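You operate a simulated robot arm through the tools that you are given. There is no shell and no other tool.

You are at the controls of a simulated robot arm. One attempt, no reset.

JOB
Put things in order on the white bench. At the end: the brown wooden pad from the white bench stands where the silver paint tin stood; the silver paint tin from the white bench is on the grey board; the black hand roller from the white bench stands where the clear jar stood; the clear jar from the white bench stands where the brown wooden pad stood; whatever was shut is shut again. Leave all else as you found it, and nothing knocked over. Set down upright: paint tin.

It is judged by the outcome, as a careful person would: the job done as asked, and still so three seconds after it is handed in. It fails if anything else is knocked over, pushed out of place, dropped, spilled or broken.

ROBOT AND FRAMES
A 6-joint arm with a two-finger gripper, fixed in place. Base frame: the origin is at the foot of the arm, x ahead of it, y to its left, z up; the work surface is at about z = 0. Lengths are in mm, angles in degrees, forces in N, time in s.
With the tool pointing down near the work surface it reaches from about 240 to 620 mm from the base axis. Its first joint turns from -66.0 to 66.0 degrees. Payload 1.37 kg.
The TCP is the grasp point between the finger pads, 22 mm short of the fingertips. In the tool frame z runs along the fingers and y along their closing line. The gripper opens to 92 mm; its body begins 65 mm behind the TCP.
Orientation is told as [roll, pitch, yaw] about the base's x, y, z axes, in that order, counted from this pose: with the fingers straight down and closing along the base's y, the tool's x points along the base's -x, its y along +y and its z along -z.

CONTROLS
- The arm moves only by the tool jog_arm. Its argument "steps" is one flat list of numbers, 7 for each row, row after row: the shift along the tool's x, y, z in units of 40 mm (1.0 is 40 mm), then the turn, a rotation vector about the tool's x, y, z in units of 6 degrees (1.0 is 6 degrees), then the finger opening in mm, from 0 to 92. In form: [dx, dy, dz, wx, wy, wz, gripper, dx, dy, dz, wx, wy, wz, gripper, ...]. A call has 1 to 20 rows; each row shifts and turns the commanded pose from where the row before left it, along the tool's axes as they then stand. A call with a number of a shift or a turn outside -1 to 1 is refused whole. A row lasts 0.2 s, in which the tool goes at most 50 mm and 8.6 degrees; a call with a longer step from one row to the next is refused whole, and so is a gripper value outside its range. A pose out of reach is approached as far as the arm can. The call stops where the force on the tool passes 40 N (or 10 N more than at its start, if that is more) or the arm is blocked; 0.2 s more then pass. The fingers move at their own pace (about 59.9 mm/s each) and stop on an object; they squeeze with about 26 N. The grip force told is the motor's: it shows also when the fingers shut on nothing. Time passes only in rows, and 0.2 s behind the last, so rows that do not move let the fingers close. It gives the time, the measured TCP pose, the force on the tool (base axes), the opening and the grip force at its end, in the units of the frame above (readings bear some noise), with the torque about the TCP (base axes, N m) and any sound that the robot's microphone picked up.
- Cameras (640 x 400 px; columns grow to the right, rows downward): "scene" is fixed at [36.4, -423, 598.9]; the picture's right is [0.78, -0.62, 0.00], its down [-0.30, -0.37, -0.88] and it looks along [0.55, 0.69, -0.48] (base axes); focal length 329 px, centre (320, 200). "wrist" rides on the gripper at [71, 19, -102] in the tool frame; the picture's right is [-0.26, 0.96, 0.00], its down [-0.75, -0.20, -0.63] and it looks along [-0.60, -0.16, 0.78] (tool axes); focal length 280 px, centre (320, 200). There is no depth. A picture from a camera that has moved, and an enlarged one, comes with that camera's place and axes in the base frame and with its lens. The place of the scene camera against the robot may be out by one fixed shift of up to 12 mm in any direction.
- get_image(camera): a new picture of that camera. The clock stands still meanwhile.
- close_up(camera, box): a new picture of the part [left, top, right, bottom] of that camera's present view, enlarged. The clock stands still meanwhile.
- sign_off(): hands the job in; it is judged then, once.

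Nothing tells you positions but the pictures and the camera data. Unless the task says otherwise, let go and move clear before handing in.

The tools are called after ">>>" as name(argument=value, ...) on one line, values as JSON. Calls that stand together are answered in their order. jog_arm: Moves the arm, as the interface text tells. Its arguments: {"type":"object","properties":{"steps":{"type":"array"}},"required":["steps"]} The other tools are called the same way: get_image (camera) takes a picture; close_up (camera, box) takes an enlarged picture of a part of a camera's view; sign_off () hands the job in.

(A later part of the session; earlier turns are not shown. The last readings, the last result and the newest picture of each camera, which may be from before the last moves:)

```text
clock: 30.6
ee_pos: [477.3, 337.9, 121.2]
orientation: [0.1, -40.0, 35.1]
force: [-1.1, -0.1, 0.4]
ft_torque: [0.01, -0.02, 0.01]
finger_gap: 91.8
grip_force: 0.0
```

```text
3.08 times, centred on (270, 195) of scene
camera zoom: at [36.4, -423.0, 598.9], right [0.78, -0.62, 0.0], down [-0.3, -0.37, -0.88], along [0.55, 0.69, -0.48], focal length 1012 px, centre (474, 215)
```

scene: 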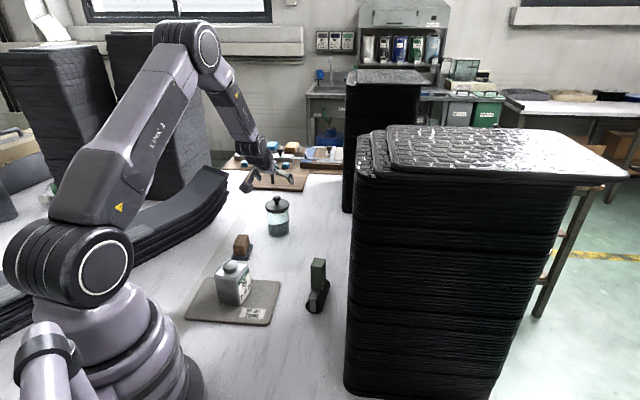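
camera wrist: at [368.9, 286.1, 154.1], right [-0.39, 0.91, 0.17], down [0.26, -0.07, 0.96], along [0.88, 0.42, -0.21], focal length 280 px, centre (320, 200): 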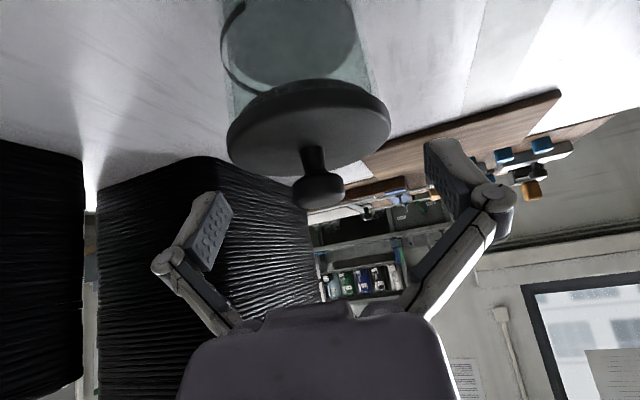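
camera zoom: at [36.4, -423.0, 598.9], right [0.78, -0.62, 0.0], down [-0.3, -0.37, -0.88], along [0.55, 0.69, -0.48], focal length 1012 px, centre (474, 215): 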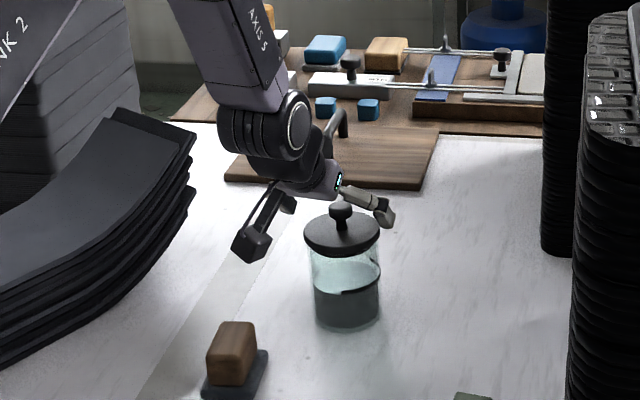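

The knob and lid sit centrally between the fingers. Continuing down to z≈58.

>>> jog_arm(steps=[0.253, 0, 0.3015, 0, 0, 0, 92, 0.253, 0, 0.3015, 0, 0, 0, 92, 0.253, 0, 0.3015, 0, 0, 0, 92, 0.253, 0, 0.3015, 0, 0, 0, 92, 0, 0, 0, 0, 0, 0, 92])

>>> get_image(camera="wrist")

>>> close_up(camera="scene", box=[210, 150, 330, 260])

```text
clock: 31.8
ee_pos: [478.2, 339.3, 59.5]
orientation: [0.0, -40.0, 35.1]
force: [0.4, 0.2, -0.1]
ft_torque: [0.01, 0.01, -0.01]
finger_gap: 91.9
grip_force: 0.1
```

```text
taken
camera wrist: at [369.3, 286.3, 90.9], right [-0.39, 0.91, 0.17], down [0.26, -0.07, 0.96], along [0.88, 0.42, -0.21], focal length 280 px, centre (320, 200)
```

wrist: 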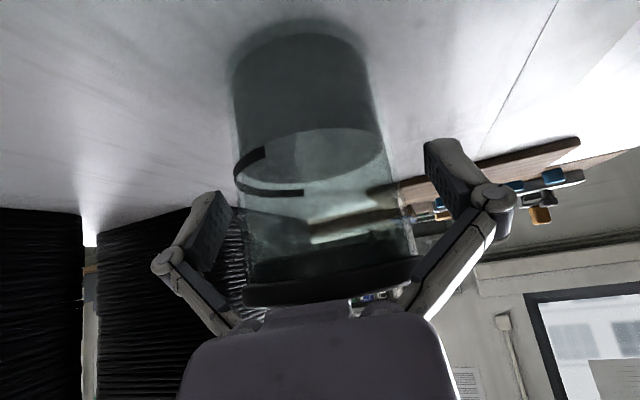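

```text
3.64 times, centred on (270, 205) of scene
camera zoom: at [36.4, -423.0, 598.9], right [0.78, -0.62, 0.0], down [-0.3, -0.37, -0.88], along [0.55, 0.69, -0.48], focal length 1196 px, centre (502, 182)
```

zoom: 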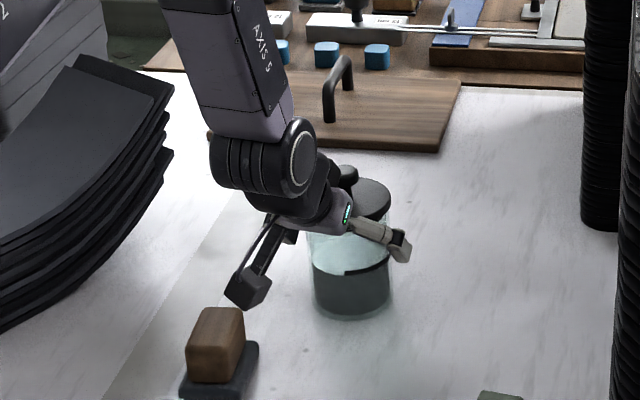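

The fingers straddle the glass evenly below the lid and nothing is touching. Closing gently on the jar body.

>>> jog_arm(steps=[0, 0, 0, 0, 0, 0, 80, 0, 0, 0, 0, 0, 0, 72, 0, 0, 0, 0, 0, 0, 66, 0, 0, 0, 0, 0, 0, 58, 0, 0, 0, 0, 0, 0, 50, 0, 0, 0, 0, 0, 0, 50])

>>> get_image(camera="wrist")

>>> close_up(camera="scene", box=[210, 150, 330, 260])

```text
clock: 33.2
ee_pos: [477.9, 338.2, 60.0]
orientation: [0.0, -39.9, 35.2]
force: [0.4, -1.7, 3.7]
ft_torque: [0.05, -0.04, -0.01]
finger_gap: 71.5
grip_force: 26.7
```

```text
taken
camera wrist: at [369.4, 286.3, 91.1], right [-0.39, 0.91, 0.17], down [0.26, -0.07, 0.96], along [0.88, 0.42, -0.21], focal length 280 px, centre (320, 200)
```

wrist: 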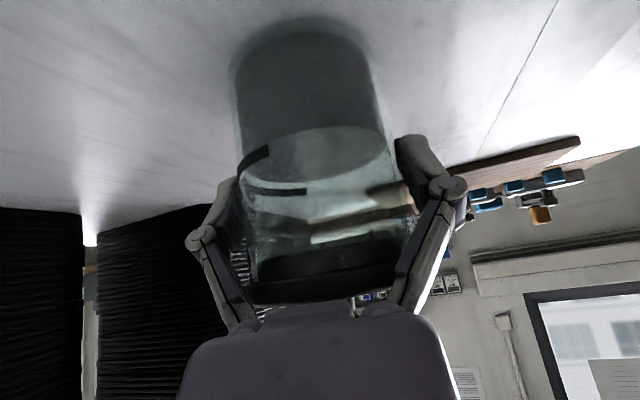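

```text
3.64 times, centred on (270, 205) of scene
camera zoom: at [36.4, -423.0, 598.9], right [0.78, -0.62, 0.0], down [-0.3, -0.37, -0.88], along [0.55, 0.69, -0.48], focal length 1196 px, centre (502, 182)
```

zoom: 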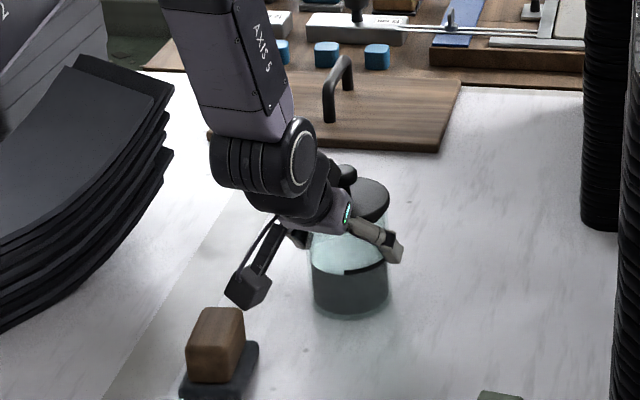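

Firm grip on the 71 mm glass body. Lifting slowly and checking the weight.

>>> jog_arm(steps=[-0.032, 0, -0.038, 0, 0, 0, 50, -0.064, 0, -0.077, 0, 0, 0, 50, -0.096, 0, -0.115, 0, 0, 0, 50, -0.064, 0, -0.077, 0, 0, 0, 50, 0, 0, 0, 0, 0, 0, 50])

>>> get_image(camera="wrist")

>>> close_up(camera="scene", box=[210, 150, 330, 260])

```text
clock: 34.4
ee_pos: [477.3, 338.6, 74.5]
orientation: [0.0, -39.9, 35.2]
force: [0.1, -0.2, -4.2]
ft_torque: [-0.01, 0.02, -0.01]
finger_gap: 71.4
grip_force: 25.9
```

```text
taken
camera wrist: at [369.5, 285.9, 107.0], right [-0.39, 0.91, 0.17], down [0.26, -0.07, 0.96], along [0.88, 0.42, -0.21], focal length 280 px, centre (320, 200)
```

wrist: 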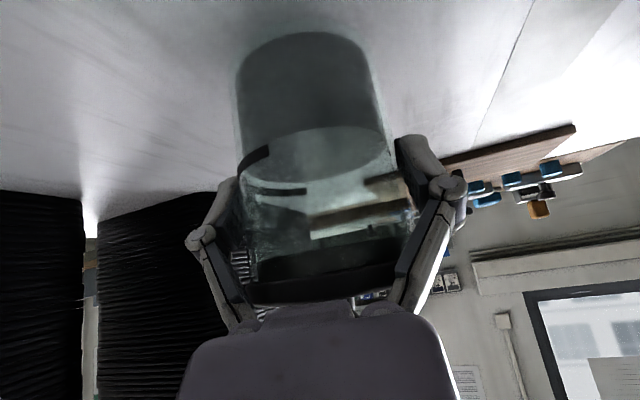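

```text
3.64 times, centred on (270, 205) of scene
camera zoom: at [36.5, -423.0, 599.0], right [0.78, -0.62, 0.0], down [-0.3, -0.37, -0.88], along [0.55, 0.69, -0.48], focal length 1196 px, centre (502, 182)
```

zoom: 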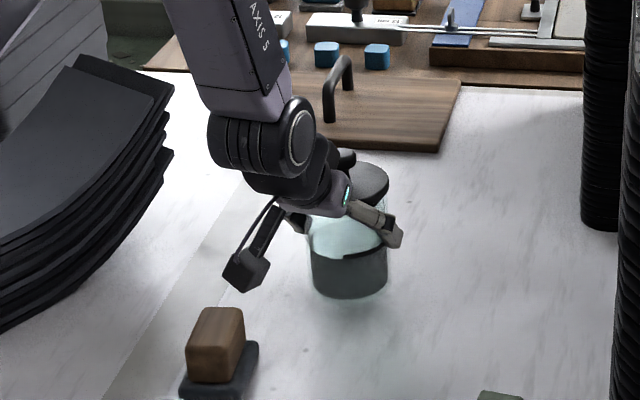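

The jar is lifted level, at about 0.43 kg. I'm carrying it smoothly toward the pad's old spot at (567.7, 142.6), starting with the first stretch.

>>> jog_arm(steps=[-0.096, 0, -0.115, 0, 0, 0, 50, -0.096, 0, -0.115, 0, 0, 0, 50, 0.0209, -0.15, -0.0175, 0, 0, 0, 50, 0.0417, -0.3, -0.0351, 0, 0, 0, 50, 0.0626, -0.45, -0.0526, 0, 0, 0, 50, 0.0695, -0.5, -0.0585, 0, 0, 0, 50, 0.0695, -0.5, -0.0585, 0, 0, 0, 50, 0.0695, -0.5, -0.0585, 0, 0, 0, 50, 0.0695, -0.5, -0.0585, 0, 0, 0, 50, 0.0626, -0.45, -0.0526, 0, 0, 0, 50, 0.0417, -0.3, -0.0351, 0, 0, 0, 50, 0.0209, -0.15, -0.0175, 0, 0, 0, 50])

>>> get_image(camera="wrist")

>>> get_image(camera="scene")

```text
clock: 37.0
ee_pos: [543.5, 197.9, 86.9]
orientation: [-0.1, -40.0, 35.2]
force: [-0.1, 0.4, -4.4]
ft_torque: [-0.02, 0.01, 0.01]
finger_gap: 71.5
grip_force: 25.9
```

```text
taken
camera wrist: at [434.4, 145.5, 119.1], right [-0.39, 0.91, 0.17], down [0.26, -0.07, 0.96], along [0.88, 0.42, -0.21], focal length 280 px, centre (320, 200)
```

wrist: 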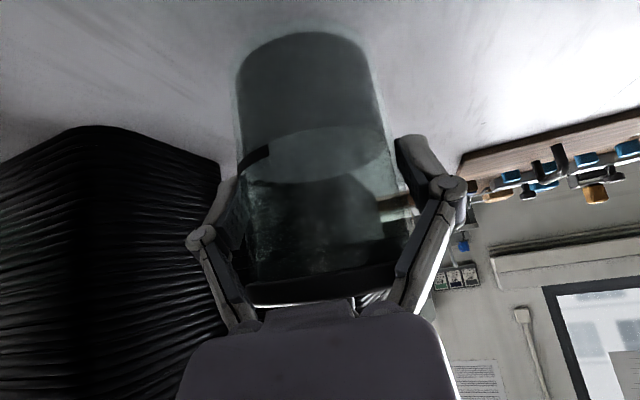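

```text
taken
```

scene: 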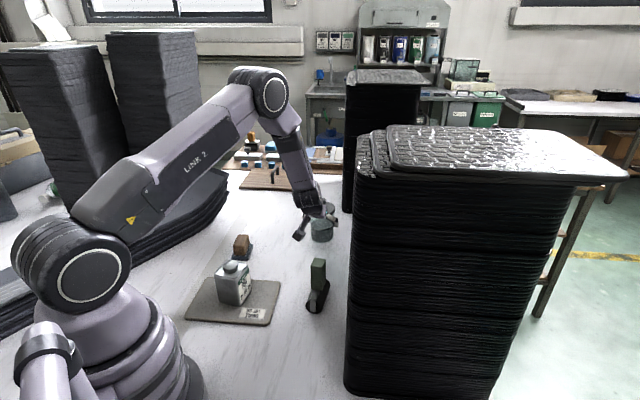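

On track and clear of the stacks. Finishing the approach to (567.7, 142.6).

>>> jog_arm(steps=[0.0286, -0.193, -0.024, 0, 0, 0, 50, 0.055, -0.372, -0.046, 0, 0, 0, 50, 0.066, -0.446, -0.0555, 0, 0, 0, 50, 0.044, -0.297, -0.037, 0, 0, 0, 50, 0.0264, -0.178, -0.022, 0, 0, 0, 50, 0, 0, 0, 0, 0, 0, 50])

>>> get_image(camera="wrist")

>>> close_up(camera="scene", box=[260, 160, 380, 280])

```text
clock: 38.4
ee_pos: [567.8, 142.3, 86.7]
orientation: [0.0, -40.1, 35.1]
force: [-0.4, 0.5, -5.4]
ft_torque: [-0.02, -0.03, 0.01]
finger_gap: 71.7
grip_force: 25.9
```

```text
taken
camera wrist: at [458.8, 90.3, 118.8], right [-0.39, 0.91, 0.17], down [0.26, -0.07, 0.96], along [0.88, 0.42, -0.21], focal length 280 px, centre (320, 200)
```

wrist: 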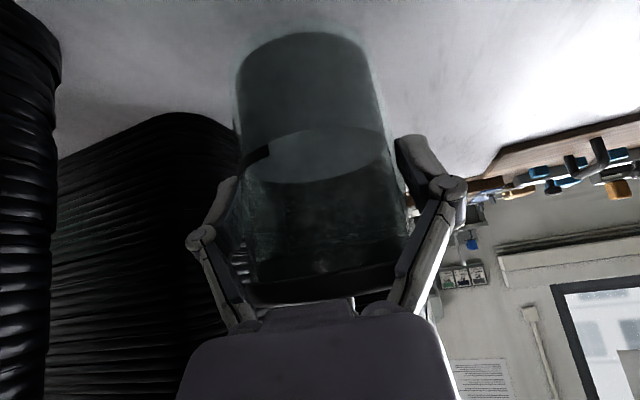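

```text
3.33 times, centred on (320, 220) of scene
camera zoom: at [36.5, -423.0, 599.0], right [0.78, -0.62, 0.0], down [-0.3, -0.37, -0.88], along [0.55, 0.69, -0.48], focal length 1096 px, centre (320, 133)
```

zoom: 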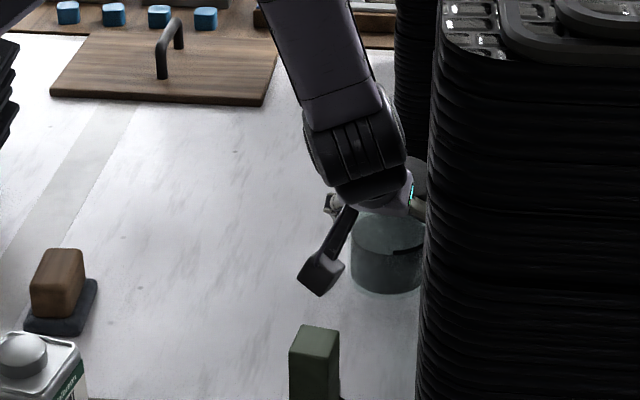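

Exactly over the spot. Lowering the jar carefully.

>>> jog_arm(steps=[0.1, 0, 0.119, 0, 0, 0, 50, 0.13, 0, 0.155, 0, 0, 0, 50, 0.1, 0, 0.119, 0, 0, 0, 50, 0.05, 0, 0.06, 0, 0, 0, 50, 0.016, 0, 0.019, 0, 0, 0, 50, 0, 0, 0, 0, 0, 0, 50])

```text
clock: 39.8
ee_pos: [567.4, 143.1, 62.3]
orientation: [0.0, -40.0, 35.1]
force: [0.3, 0.3, -4.6]
ft_torque: [-0.02, 0.01, 0.0]
finger_gap: 71.4
grip_force: 26.0
```

>>> jog_arm(steps=[0.016, 0, 0.019, 0, 0, 0, 50, 0.016, 0, 0.019, 0, 0, 0, 50, 0, 0, 0, 0, 0, 0, 50])

```text
clock: 40.6
ee_pos: [567.8, 143.4, 59.9]
orientation: [0.1, -40.1, 35.1]
force: [0.9, 0.0, -4.4]
ft_torque: [-0.03, 0.0, 0.0]
finger_gap: 71.6
grip_force: 26.3
```

>>> jog_arm(steps=[0.01, 0, 0.0115, 0, 0, 0, 50, 0.006, 0, 0.0077, 0, 0, 0, 50, 0, 0, 0, 0, 0, 0, 50])

```text
clock: 41.4
ee_pos: [567.9, 142.7, 59.4]
orientation: [0.0, -40.0, 35.2]
force: [-0.1, -0.4, -3.6]
ft_torque: [0.04, -0.01, -0.03]
finger_gap: 71.7
grip_force: 25.9
```

>>> jog_arm(steps=[0.01, 0, 0.0115, 0, 0, 0, 50, 0, 0, 0, 0, 0, 0, 50])

```text
clock: 42.0
ee_pos: [568.8, 143.2, 59.1]
orientation: [-0.1, -40.0, 35.1]
force: [-2.0, 0.1, 2.7]
ft_torque: [-0.18, 0.03, -0.02]
finger_gap: 71.6
grip_force: 26.2
```

The jar is resting on the bench. Opening slowly and rising straight up.

>>> jog_arm(steps=[0, 0, 0, 0, 0, 0, 74, 0, 0, 0, 0, 0, 0, 80, 0, 0, 0, 0, 0, 0, 92, 0, 0, 0, 0, 0, 0, 92])

>>> get_image(camera="wrist")

```text
clock: 43.0
ee_pos: [566.9, 144.0, 58.6]
orientation: [0.0, -40.0, 35.1]
force: [0.3, 0.5, 0.5]
ft_torque: [0.01, -0.04, -0.02]
finger_gap: 91.8
grip_force: 0.0
```

```text
taken
camera wrist: at [458.9, 90.4, 90.8], right [-0.39, 0.91, 0.17], down [0.26, -0.07, 0.96], along [0.88, 0.42, -0.21], focal length 280 px, centre (320, 200)
```

wrist: 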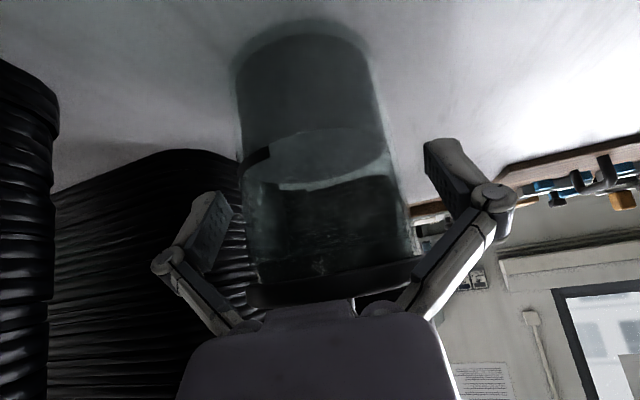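

The jar is free with its lid on. Rising slowly past the lid and knob.

>>> jog_arm(steps=[-0.2, 0, -0.238, 0, 0, 0, 92, -0.3, 0, -0.357, 0, 0, 0, 92, -0.4, 0, -0.4766, 0, 0, 0, 92, -0.5, 0, -0.5957, 0, 0, 0, 92, -0.5, 0, -0.5957, 0, 0, 0, 92, -0.2, 0, -0.238, 0, 0, 0, 92])

>>> get_image(camera="wrist")

>>> get_image(camera="scene")

```text
clock: 44.4
ee_pos: [567.6, 144.0, 190.9]
orientation: [0.0, -40.0, 35.2]
force: [0.1, 0.0, -0.1]
ft_torque: [0.06, 0.0, -0.02]
finger_gap: 91.8
grip_force: 0.1
```

```text
taken
camera wrist: at [459.9, 90.7, 221.9], right [-0.39, 0.91, 0.17], down [0.26, -0.07, 0.96], along [0.88, 0.42, -0.21], focal length 280 px, centre (320, 200)
```

wrist: 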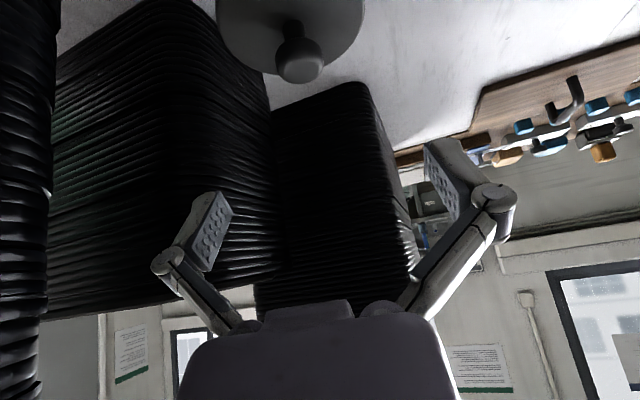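

```text
taken
```

scene: 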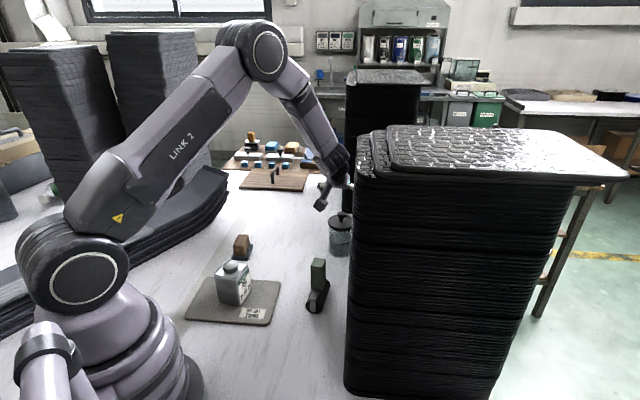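

The jar now stands where the pad was. I'll back off inward, bring the tool upright again and look at the roller.

>>> jog_arm(steps=[0.424, 0.174, -0.612, 0, 0, 0, 92, 0.424, 0.174, -0.612, 0, 0, 0, 92, 0.424, 0.174, -0.612, 0, 0, 0, 92, 0.424, 0.174, -0.612, 0, 0, 0, 92, 0.424, 0.174, -0.612, 0, 0, 0, 92, 0, 0, 0, 0, 0.952, 0, 92, 0, 0, 0, 0, 0.952, 0, 92, 0, 0, 0, 0, 0.952, 0, 92, 0, 0, 0, 0, 0.952, 0, 92, 0, 0, 0, 0, 0.952, 0, 92, 0, 0, 0, 0, 0.952, 0, 92, 0, 0, 0, 0, 0.952, 0, 92])

>>> get_image(camera="wrist")

>>> get_image(camera="scene")

```text
clock: 47.0
ee_pos: [417.9, 79.7, 211.9]
orientation: [1.9, -10.6, 35.1]
force: [0.6, -0.5, 0.3]
ft_torque: [0.0, 0.01, 0.02]
finger_gap: 91.9
grip_force: 0.1
out of reach, approached as far as the arm can: row 10, 11, 12
```

```text
taken
camera wrist: at [337.6, 42.7, 299.2], right [-0.35, 0.93, 0.08], down [0.64, 0.18, 0.75], along [0.68, 0.31, -0.66], focal length 280 px, centre (320, 200)
```

wrist: 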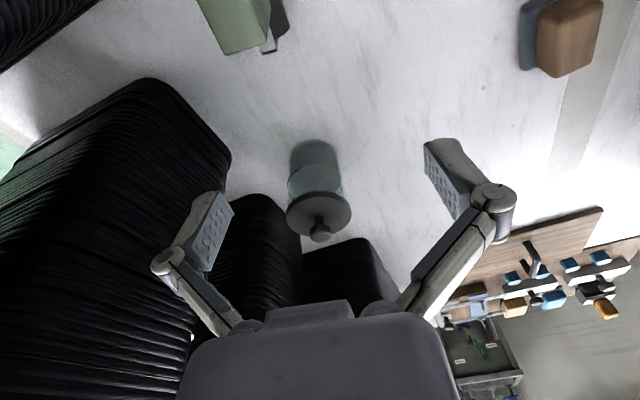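

```text
taken
```

scene: 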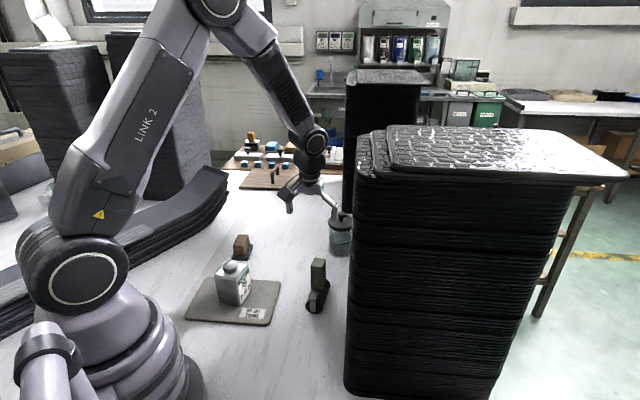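

The arm stopped short of upright, probably near a wrist alignment. I'll let it settle with a no-motion step and see where it stands.

>>> jog_arm(steps=[0, 0, 0, 0, 0, 0, 92, 0, 0, 0, 0, 0, 0, 92])

```text
clock: 47.6
ee_pos: [417.5, 80.0, 211.4]
orientation: [1.9, -10.6, 35.1]
force: [-0.5, 0.3, 0.4]
ft_torque: [-0.05, 0.03, 0.01]
finger_gap: 91.9
grip_force: 0.1
```

>>> jog_arm(steps=[0, 0, 0, 0, 0.2, 0, 92, 0, 0, 0, 0, 0.2, 0, 92])

```text
clock: 48.2
ee_pos: [416.2, 79.6, 208.4]
orientation: [2.4, -9.9, 35.2]
force: [-0.9, -0.4, -0.1]
ft_torque: [0.01, 0.05, 0.01]
finger_gap: 91.9
grip_force: 0.1
out of reach, approached as far as the arm can: row 1
```

Upright isn't reachable from this wrist configuration. I'll retrace: tilt back out, move outward again, and bring the tool upright there, where vertical poses worked before.

>>> jog_arm(steps=[0, 0, 0, 0, -0.952, 0, 92, 0, 0, 0, 0, -0.952, 0, 92, 0, 0, 0, 0, -0.952, 0, 92, 0, 0, 0, 0, -0.952, 0, 92, 0, 0, 0, 0, -0.952, 0, 92])

>>> close_up(camera="scene", box=[130, 0, 380, 270])

```text
clock: 49.4
ee_pos: [417.3, 78.4, 210.0]
orientation: [2.4, -36.8, 34.1]
force: [-0.8, -0.1, 0.3]
ft_torque: [0.03, 0.02, -0.01]
finger_gap: 91.9
grip_force: 0.1
```

```text
1.48 times, centred on (255, 135) of scene
camera zoom: at [36.4, -423.0, 598.9], right [0.78, -0.62, 0.0], down [-0.3, -0.37, -0.88], along [0.55, 0.69, -0.48], focal length 487 px, centre (416, 296)
```

zoom: 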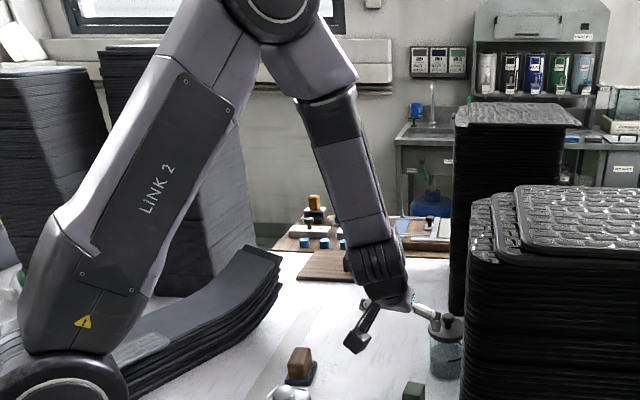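

>>> jog_arm(steps=[-0.546, -0.056, 0.373, 0, 0, 0, 92, -0.546, -0.056, 0.373, 0, 0, 0, 92, -0.546, -0.056, 0.373, 0, 0, 0, 92, -0.546, -0.056, 0.373, 0, 0, 0, 92, 0, 0, 0, 0, 0.88, 0, 92, 0, 0, 0, 0, 0.88, 0, 92, 0, 0, 0, 0, 0.88, 0, 92])

>>> get_image(camera="scene")

```text
clock: 51.0
ee_pos: [507.4, 131.7, 212.9]
orientation: [2.0, -20.9, 34.7]
force: [0.1, 0.4, 0.0]
ft_torque: [0.0, 0.0, -0.01]
finger_gap: 92.3
grip_force: 0.0
```

```text
taken
```

scene: 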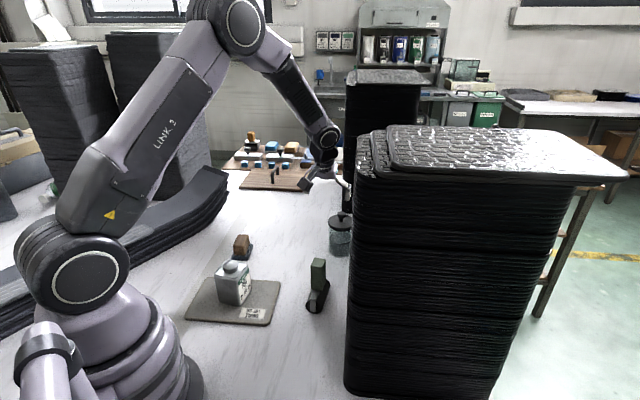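

>>> jog_arm(steps=[0, 0, 0, 0, 0.87, 0, 92, 0, 0, 0, 0, 0.87, 0, 92, 0, 0, 0, 0, 0.87, 0, 92, 0, 0, 0, 0, 0.87, 0, 92, 0, 0, 0, 0.333, 0, 0, 92])

```text
clock: 52.2
ee_pos: [484.2, 117.2, 189.2]
orientation: [3.6, -11.4, 35.0]
force: [0.0, -0.4, 0.3]
ft_torque: [-0.01, 0.02, -0.02]
finger_gap: 91.8
grip_force: 0.1
out of reach, approached as far as the arm can: row 2, 3, 4, 5
```

The wrist crossed its straight-line configuration while tilting at the jar, when tool yaw matched the arm azimuth. To undo that I need to align the yaw with the azimuth again before bringing the tool upright. Tilting out first.

>>> jog_arm(steps=[0, 0, 0, 0, -0.9, 0, 92, 0, 0, 0, 0, -0.9, 0, 92, 0, 0, 0, 0, -0.9, 0, 92, 0, 0, 0, 0, -0.9, 0, 92])

```text
clock: 53.2
ee_pos: [483.4, 116.8, 189.6]
orientation: [3.3, -32.3, 34.0]
force: [-0.4, -0.1, 0.3]
ft_torque: [0.02, -0.01, 0.02]
finger_gap: 92.1
grip_force: 0.2
```

>>> jog_arm(steps=[0, 0, 0, 0.55, 0, 0, 92, 0, 0, 0, 0.454, 0, 0.7185, 92, 0, 0, 0, 0.454, 0, 0.7185, 92, 0, 0, 0, 0.454, 0, 0.7185, 92, 0, 0, 0, 0.454, 0, 0.7185, 92])

```text
clock: 54.4
ee_pos: [483.7, 117.4, 189.9]
orientation: [0.0, -32.2, 13.6]
force: [-0.5, -0.9, 0.3]
ft_torque: [-0.01, -0.01, -0.03]
finger_gap: 92.0
grip_force: 0.0
```

Yaw now equals the arm azimuth. Bringing the tool upright in this plane.

>>> jog_arm(steps=[0, 0, 0, 0, 0.9, 0, 92, 0, 0, 0, 0, 0.9, 0, 92, 0, 0, 0, 0, 0.9, 0, 92, 0, 0, 0, 0, 0.9, 0, 92])

```text
clock: 55.4
ee_pos: [485.3, 117.2, 189.7]
orientation: [0.0, -10.6, 13.5]
force: [0.5, -0.3, -0.4]
ft_torque: [0.0, 0.0, 0.0]
finger_gap: 92.0
grip_force: 0.1
```

>>> jog_arm(steps=[0, 0, 0, 0, 0.88, 0, 92, 0, 0, 0, 0, 0.88, 0, 92])

>>> get_image(camera="wrist")

>>> get_image(camera="scene")

```text
clock: 56.0
ee_pos: [484.2, 117.5, 190.1]
orientation: [0.1, -0.1, 13.5]
force: [0.4, -0.3, -0.8]
ft_torque: [0.01, 0.04, -0.02]
finger_gap: 92.0
grip_force: 0.1
```

```text
taken
camera wrist: at [411.1, 119.4, 291.7], right [0.03, 1.0, 0.0], down [0.78, -0.02, 0.62], along [0.62, -0.02, -0.78], focal length 280 px, centre (320, 200)
```

wrist: 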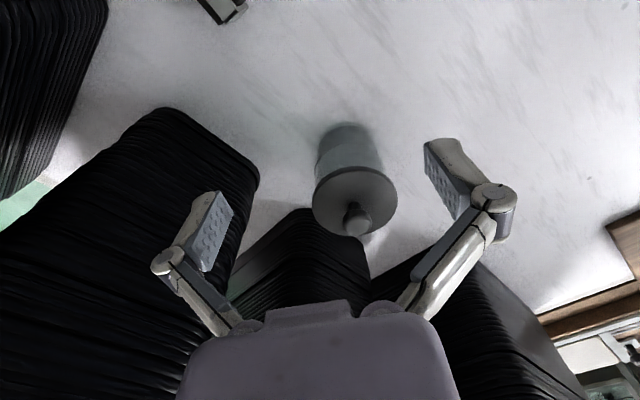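

```text
taken
```

scene: 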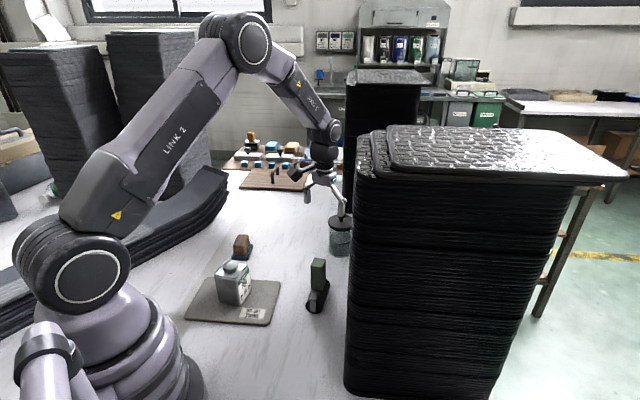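

The tool is upright again and the jar stands properly at the pad's spot. Now moving over to look at the roller.

>>> jog_arm(steps=[0.79, -0.241, -0.156, 0, 0, 0, 92, 0.79, -0.241, -0.156, 0, 0, 0, 92, 0.79, -0.241, -0.156, 0, 0, 0, 92, 0.79, -0.241, -0.156, 0, 0, 0, 92])

>>> get_image(camera="wrist")

>>> close_up(camera="scene", box=[285, 245, 345, 325])

```text
clock: 57.0
ee_pos: [368.9, 48.7, 216.1]
orientation: [0.1, -0.1, 13.6]
force: [0.4, 0.2, 0.5]
ft_torque: [-0.01, 0.0, -0.01]
finger_gap: 92.1
grip_force: 0.0
```

```text
taken
camera wrist: at [296.3, 51.8, 316.7], right [0.03, 1.0, 0.0], down [0.78, -0.02, 0.63], along [0.63, -0.02, -0.78], focal length 280 px, centre (320, 200)
```

wrist: 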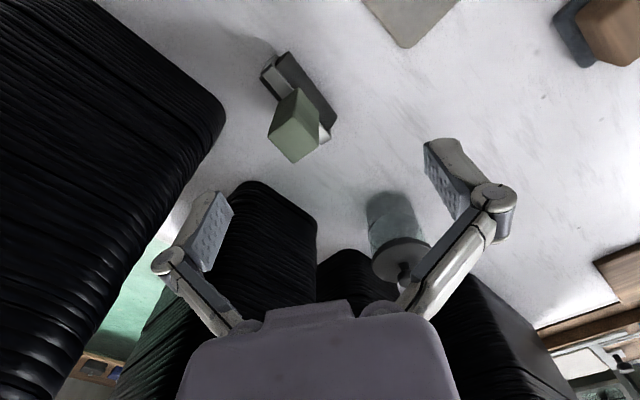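

```text
5.00 times, centred on (315, 285) of scene
camera zoom: at [36.5, -423.0, 598.9], right [0.78, -0.62, 0.0], down [-0.3, -0.37, -0.88], along [0.55, 0.69, -0.48], focal length 1644 px, centre (345, -225)
```

zoom: 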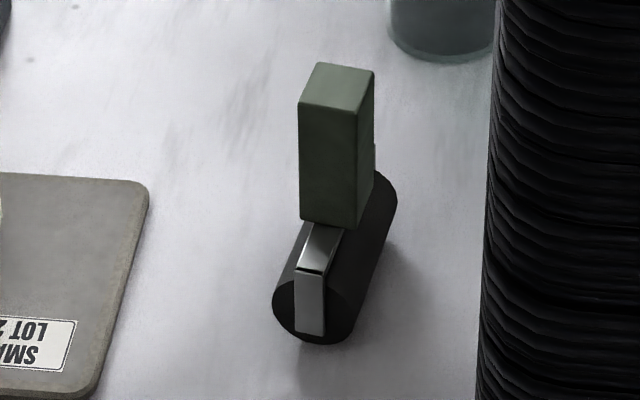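

>>> close_up(camera="wrist", box=[240, 30, 360, 180])

```text
2.67 times, centred on (300, 105) of wrist
camera zoom: at [296.3, 51.8, 316.7], right [0.03, 1.0, 0.0], down [0.78, -0.02, 0.63], along [0.63, -0.02, -0.78], focal length 748 px, centre (373, 453)
```

zoom: 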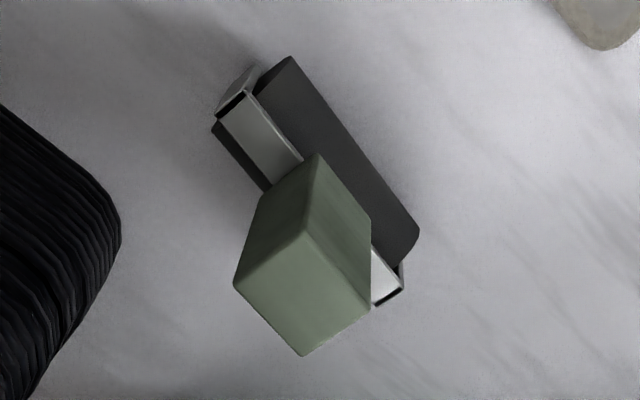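

The roller is a black cylinder about 80 mm long, with its axis at ≈36°. An upright green handle stands on it, centred near (397, 29), z≈46–116. I'll turn the gripper to straddle the handle and come to a hover above it.

>>> jog_arm(steps=[0, 0, 0, 0, 0, -0.925, 80, 0, 0, 0, 0, 0, -0.925, 70, 0, 0, 0, 0, 0, -0.925, 60, 0, 0, 0, 0, 0, -0.925, 58, -0.14, -0.405, 0.6, 0, 0, 0, 58, -0.14, -0.405, 0.6, 0, 0, 0, 58, 0, 0, 0, 0, 0, 0, 58])

>>> get_image(camera="wrist")

>>> close_up(camera="scene", box=[260, 160, 380, 320])

```text
clock: 58.6
ee_pos: [398.1, 30.2, 166.4]
orientation: [-0.1, -0.2, 35.8]
force: [0.3, -0.4, -0.6]
ft_torque: [0.0, -0.01, 0.0]
finger_gap: 57.8
grip_force: 0.1
```

```text
taken
camera wrist: at [330.1, 4.8, 267.5], right [-0.35, 0.94, 0.0], down [0.73, 0.27, 0.63], along [0.59, 0.22, -0.78], focal length 280 px, centre (320, 200)
```

wrist: 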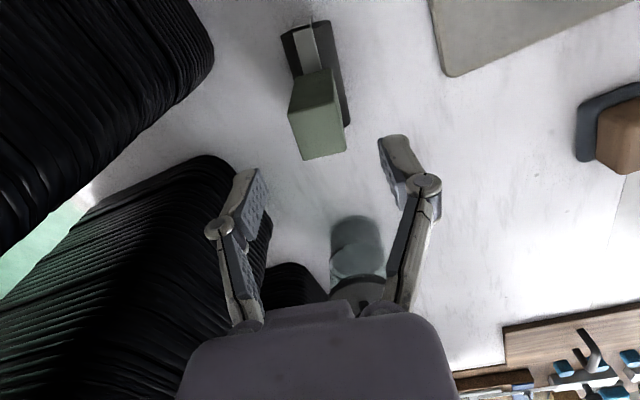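

```text
2.50 times, centred on (320, 240) of scene
camera zoom: at [36.4, -423.0, 598.9], right [0.78, -0.62, 0.0], down [-0.3, -0.37, -0.88], along [0.55, 0.69, -0.48], focal length 822 px, centre (320, 100)
```

zoom: 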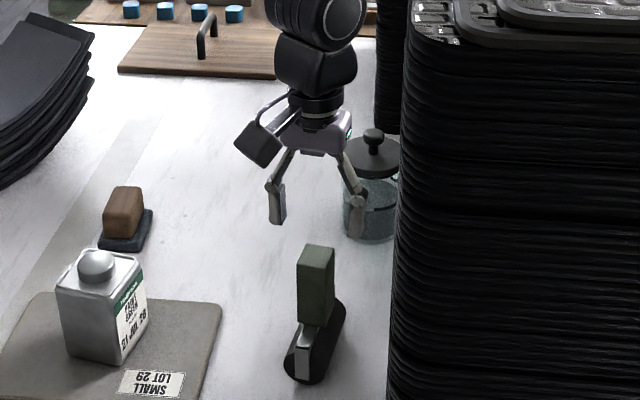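

>>> close_up(camera="wrist", box=[260, 10, 380, 170])

```text
2.50 times, centred on (320, 90) of wrist
camera zoom: at [330.1, 4.8, 267.5], right [-0.35, 0.94, 0.0], down [0.73, 0.27, 0.63], along [0.59, 0.22, -0.78], focal length 701 px, centre (320, 475)
```

zoom: 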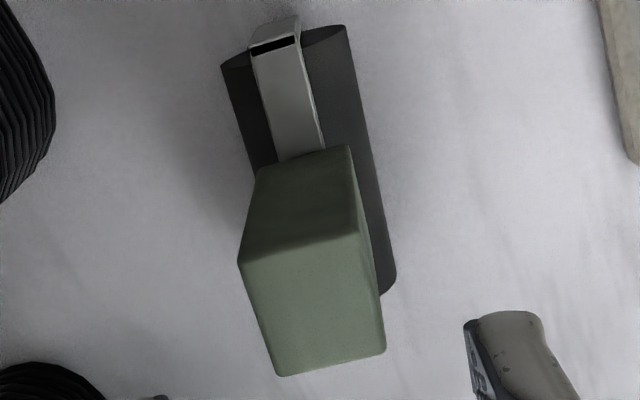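

The handle centre is (398, 29) and its faces line up with the gripper yaw. Descending to z≈86 around the handle.

>>> jog_arm(steps=[0.01, -0.016, 0.6, 0, 0, 0, 58, 0, 0, 0.6, 0, 0, 0, 58, 0, 0, 0.5, 0, 0, 0, 58, 0, 0, 0.31, 0, 0, 0, 58, 0, 0, 0, 0, 0, 0, 58])

>>> get_image(camera="wrist")

>>> close_up(camera="scene", box=[260, 200, 380, 330])

```text
clock: 59.8
ee_pos: [398.7, 29.5, 85.6]
orientation: [0.1, -0.2, 35.7]
force: [-0.5, -0.3, -0.1]
ft_torque: [0.02, 0.03, 0.0]
finger_gap: 57.8
grip_force: 0.1
```

```text
taken
camera wrist: at [329.8, 4.2, 186.9], right [-0.35, 0.94, 0.0], down [0.73, 0.27, 0.63], along [0.59, 0.22, -0.78], focal length 280 px, centre (320, 200)
```

wrist: 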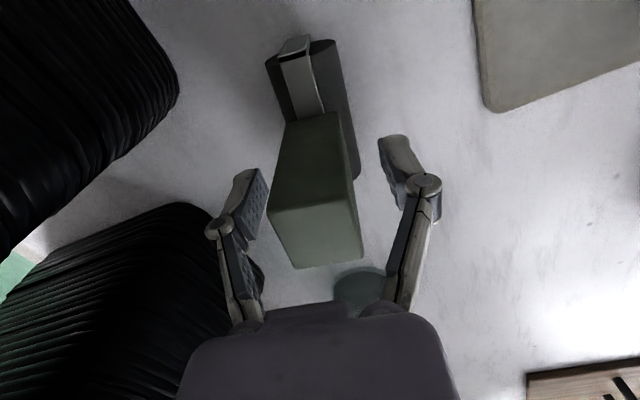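

```text
3.08 times, centred on (320, 265) of scene
camera zoom: at [36.4, -423.0, 598.9], right [0.78, -0.62, 0.0], down [-0.3, -0.37, -0.88], along [0.55, 0.69, -0.48], focal length 1012 px, centre (320, 0)
```

zoom: 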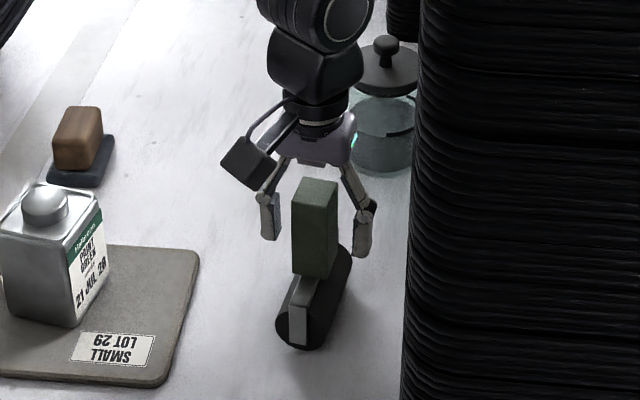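

Well centred. Closing on the handle.

>>> jog_arm(steps=[0, 0, 0, 0, 0, 0, 48, 0, 0, 0, 0, 0, 0, 38, 0, 0, 0, 0, 0, 0, 28, 0, 0, 0, 0, 0, 0, 15, 0, 0, 0, 0, 0, 0, 15, 0, 0, 0, 0, 0, 0, 15])

>>> close_up(camera="scene", box=[260, 200, 380, 330])

>>> get_image(camera="wrist")

```text
clock: 61.2
ee_pos: [398.5, 30.1, 85.8]
orientation: [0.0, -0.1, 35.7]
force: [-0.5, 0.2, 1.2]
ft_torque: [-0.02, 0.01, -0.02]
finger_gap: 27.5
grip_force: 26.7
```

```text
3.08 times, centred on (320, 265) of scene
camera zoom: at [36.4, -423.0, 598.9], right [0.78, -0.62, 0.0], down [-0.3, -0.37, -0.88], along [0.55, 0.69, -0.48], focal length 1012 px, centre (320, 0)
```

zoom: 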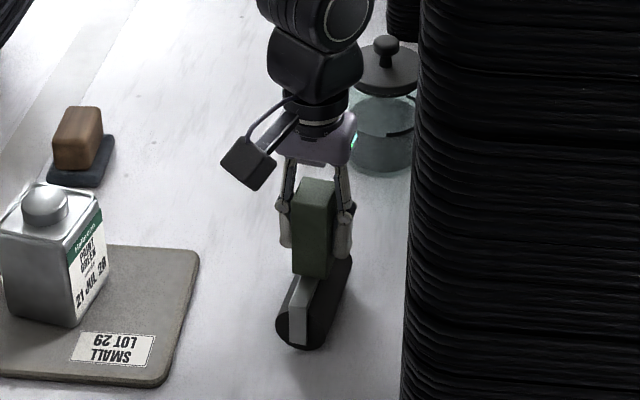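

```text
taken
camera wrist: at [329.7, 4.2, 187.1], right [-0.35, 0.94, 0.0], down [0.73, 0.27, 0.63], along [0.59, 0.22, -0.78], focal length 280 px, centre (320, 200)
```

wrist: 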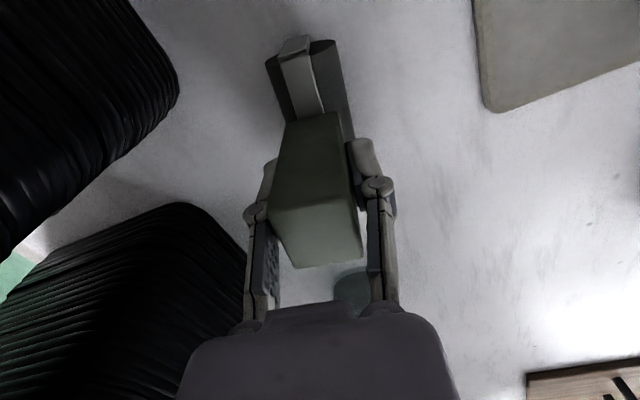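

Gripped at 27.5 mm. Lifting gently and checking.

>>> jog_arm(steps=[0, 0, -0.05, 0, 0, 0, 15, 0, 0, -0.15, 0, 0, 0, 15, 0, 0, -0.3, 0, 0, 0, 15, 0, 0, -0.3, 0, 0, 0, 15, 0, 0, -0.2, 0, 0, 0, 15, 0, 0, 0, 0, 0, 0, 15])

>>> get_image(camera="wrist")

>>> close_up(camera="scene", box=[260, 180, 380, 330])

```text
clock: 62.6
ee_pos: [397.5, 29.5, 126.4]
orientation: [-0.1, -0.1, 35.7]
force: [-0.1, 0.8, -2.6]
ft_torque: [0.03, 0.02, -0.01]
finger_gap: 27.7
grip_force: 25.8
```

```text
taken
camera wrist: at [329.7, 4.2, 227.6], right [-0.35, 0.94, 0.0], down [0.73, 0.27, 0.63], along [0.59, 0.22, -0.78], focal length 280 px, centre (320, 200)
```

wrist: 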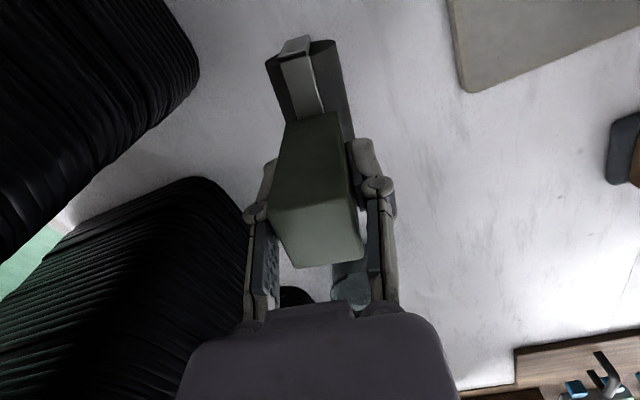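

```text
2.67 times, centred on (320, 255) of scene
camera zoom: at [36.4, -423.0, 598.9], right [0.78, -0.62, 0.0], down [-0.3, -0.37, -0.88], along [0.55, 0.69, -0.48], focal length 877 px, centre (320, 53)
```

zoom: 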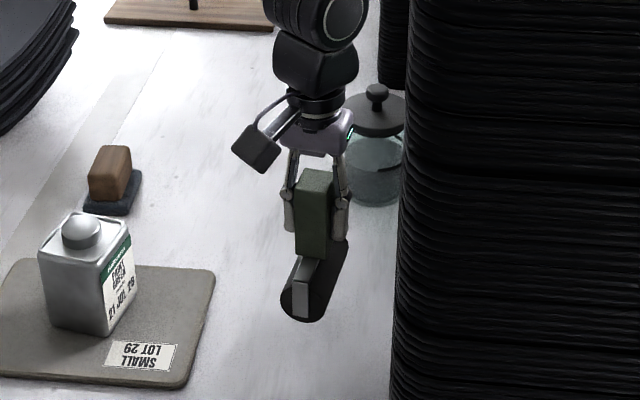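

The roller hangs upright and steady. I'm carrying it smoothly to the jar's old place at (478, 338).

>>> jog_arm(steps=[-0.1886, 0.1568, 0, 0, 0, 0, 15, -0.33, 0.2744, 0, 0, 0, 0, 15, -0.4244, 0.3528, 0, 0, 0, 0, 15, -0.4715, 0.392, 0, 0, 0, 0, 15, -0.4715, 0.392, 0, 0, 0, 0, 15, -0.4715, 0.392, 0, 0, 0, 0, 15, -0.4715, 0.392, 0, 0, 0, 0, 15, -0.4715, 0.392, 0, 0, 0, 0, 15, -0.4715, 0.392, 0, 0, 0, 0, 15, -0.4715, 0.392, 0, 0, 0, 0, 15, -0.4715, 0.392, 0, 0, 0, 0, 15, -0.4715, 0.392, 0, 0, 0, 0, 15, -0.4244, 0.3528, 0, 0, 0, 0, 15, -0.33, 0.2744, 0, 0, 0, 0, 15, -0.1886, 0.1568, 0, 0, 0, 0, 15, 0, 0, 0, 0, 0, 0, 15])

>>> get_image(camera="wrist")

>>> get_image(camera="scene")

```text
clock: 66.0
ee_pos: [478.5, 338.7, 126.5]
orientation: [0.0, 0.0, 35.7]
force: [0.1, 0.8, -2.4]
ft_torque: [0.01, -0.04, 0.0]
finger_gap: 27.7
grip_force: 26.1
```

```text
taken
camera wrist: at [410.3, 313.6, 228.2], right [-0.35, 0.94, 0.0], down [0.73, 0.27, 0.63], along [0.59, 0.22, -0.78], focal length 280 px, centre (320, 200)
```

wrist: 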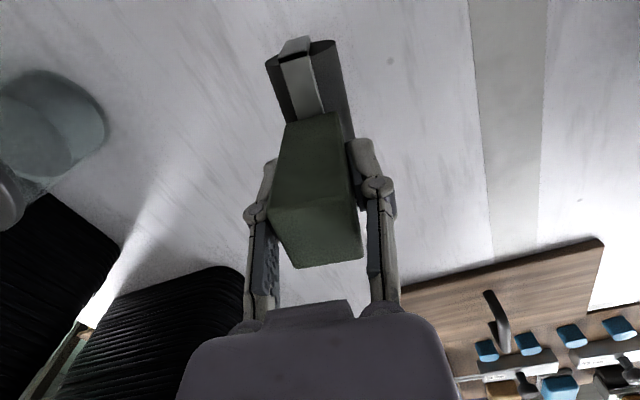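

```text
taken
```

scene: 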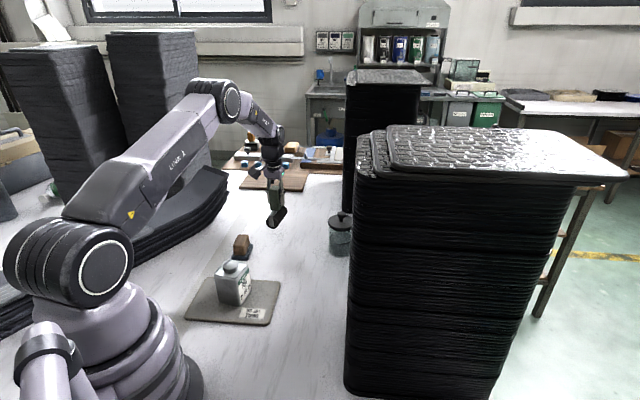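

Over the jar's old place. Lowering, with fine steps at the end.

>>> jog_arm(steps=[0, 0, 0.25, 0, 0, 0, 15, 0, 0, 0.35, 0, 0, 0, 15, 0, 0, 0.22, 0, 0, 0, 15, 0, 0, 0.08, 0, 0, 0, 15, 0, 0, 0.03, 0, 0, 0, 15, 0, 0, 0, 0, 0, 0, 15])

```text
clock: 67.4
ee_pos: [479.4, 338.6, 88.7]
orientation: [0.1, 0.0, 35.6]
force: [-0.6, -0.4, -2.1]
ft_torque: [-0.02, 0.02, 0.02]
finger_gap: 27.5
grip_force: 25.9
```

>>> jog_arm(steps=[0, 0, 0.025, 0, 0, 0, 15, 0, 0, 0.025, 0, 0, 0, 15, 0, 0, 0, 0, 0, 0, 15])

```text
clock: 68.2
ee_pos: [478.1, 337.8, 87.4]
orientation: [0.0, -0.2, 35.7]
force: [0.4, 0.0, -2.0]
ft_torque: [0.01, -0.02, -0.03]
finger_gap: 27.7
grip_force: 26.5
```

>>> jog_arm(steps=[0, 0, 0.02, 0, 0, 0, 15, 0, 0, 0, 0, 0, 0, 15])

```text
clock: 68.8
ee_pos: [478.7, 338.7, 87.1]
orientation: [0.0, 0.0, 35.6]
force: [0.1, -0.5, -2.3]
ft_torque: [0.0, -0.02, -0.01]
finger_gap: 27.6
grip_force: 25.7
```

>>> jog_arm(steps=[0, 0, 0.02, 0, 0, 0, 15, 0, 0, 0, 0, 0, 0, 15])

>>> close_up(camera="scene", box=[230, 150, 330, 250])

```text
clock: 69.4
ee_pos: [478.5, 338.7, 85.1]
orientation: [0.0, -0.1, 35.7]
force: [-0.6, 0.8, -2.1]
ft_torque: [-0.01, 0.01, 0.02]
finger_gap: 27.8
grip_force: 26.2
```

```text
4.00 times, centred on (280, 200) of scene
camera zoom: at [36.4, -423.0, 599.0], right [0.78, -0.62, 0.0], down [-0.3, -0.37, -0.88], along [0.55, 0.69, -0.48], focal length 1315 px, centre (480, 200)
```

zoom: 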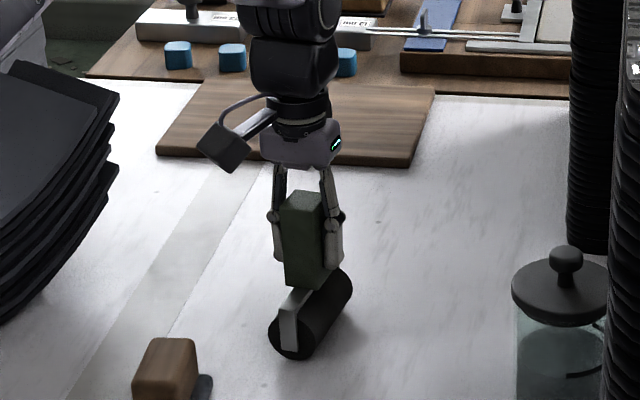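

Just about at the surface. Continuing in half-millimetre steps.

>>> jog_arm(steps=[0, 0, 0.0125, 0, 0, 0, 15, 0, 0, 0, 0, 0, 0, 15])

```text
clock: 70.0
ee_pos: [478.7, 338.8, 85.1]
orientation: [0.0, -0.2, 35.6]
force: [-0.9, -0.9, 0.2]
ft_torque: [-0.05, 0.11, -0.01]
finger_gap: 27.7
grip_force: 25.5
```

>>> jog_arm(steps=[0, 0, 0.0125, 0, 0, 0, 15, 0, 0, 0, 0, 0, 0, 15])

```text
clock: 70.6
ee_pos: [479.1, 338.3, 86.5]
orientation: [0.0, 0.0, 35.7]
force: [-4.3, -3.3, 8.9]
ft_torque: [-0.08, 0.17, 0.01]
finger_gap: 27.8
grip_force: 26.3
```

Contact confirmed. Easing off a hair and releasing slowly.

>>> jog_arm(steps=[0, 0, -0.008, 0, 0, 0, 15, 0, 0, 0, 0, 0, 0, 27, 0, 0, 0, 0, 0, 0, 30, 0, 0, 0, 0, 0, 0, 34, 0, 0, 0, 0, 0, 0, 40, 0, 0, 0, 0, 0, 0, 48, 0, 0, 0, 0, 0, 0, 56, 0, 0, 0, 0, 0, 0, 56])

>>> get_image(camera="wrist")

>>> close_up(camera="scene", box=[230, 150, 330, 250])

```text
clock: 72.4
ee_pos: [478.3, 338.8, 85.6]
orientation: [0.0, -0.1, 35.7]
force: [-0.2, -0.3, 0.3]
ft_torque: [0.03, 0.0, -0.01]
finger_gap: 56.1
grip_force: 0.3
```

```text
taken
camera wrist: at [410.3, 312.9, 187.0], right [-0.35, 0.94, 0.0], down [0.73, 0.27, 0.63], along [0.59, 0.22, -0.78], focal length 280 px, centre (320, 200)
```

wrist: 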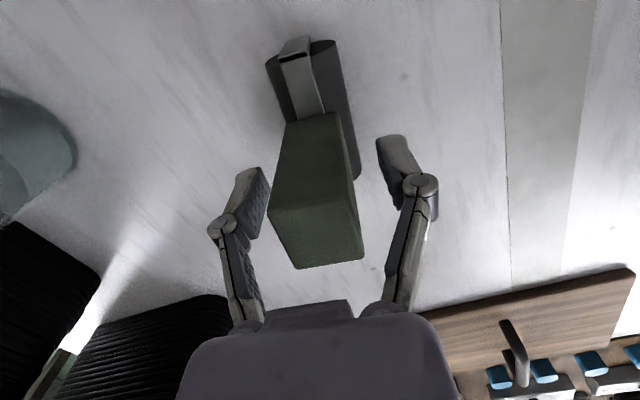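

```text
4.00 times, centred on (280, 200) of scene
camera zoom: at [36.4, -423.0, 598.9], right [0.78, -0.62, 0.0], down [-0.3, -0.37, -0.88], along [0.55, 0.69, -0.48], focal length 1315 px, centre (480, 200)
```

zoom: 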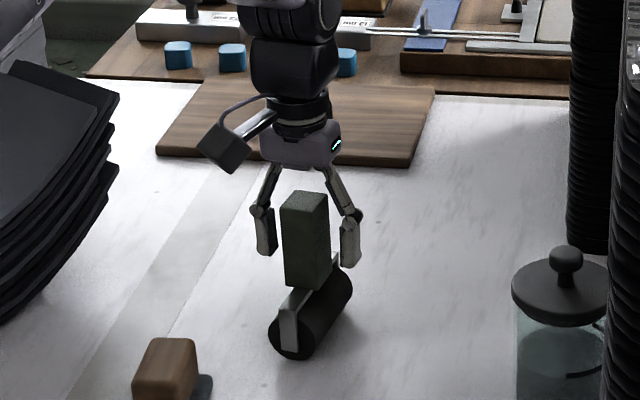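

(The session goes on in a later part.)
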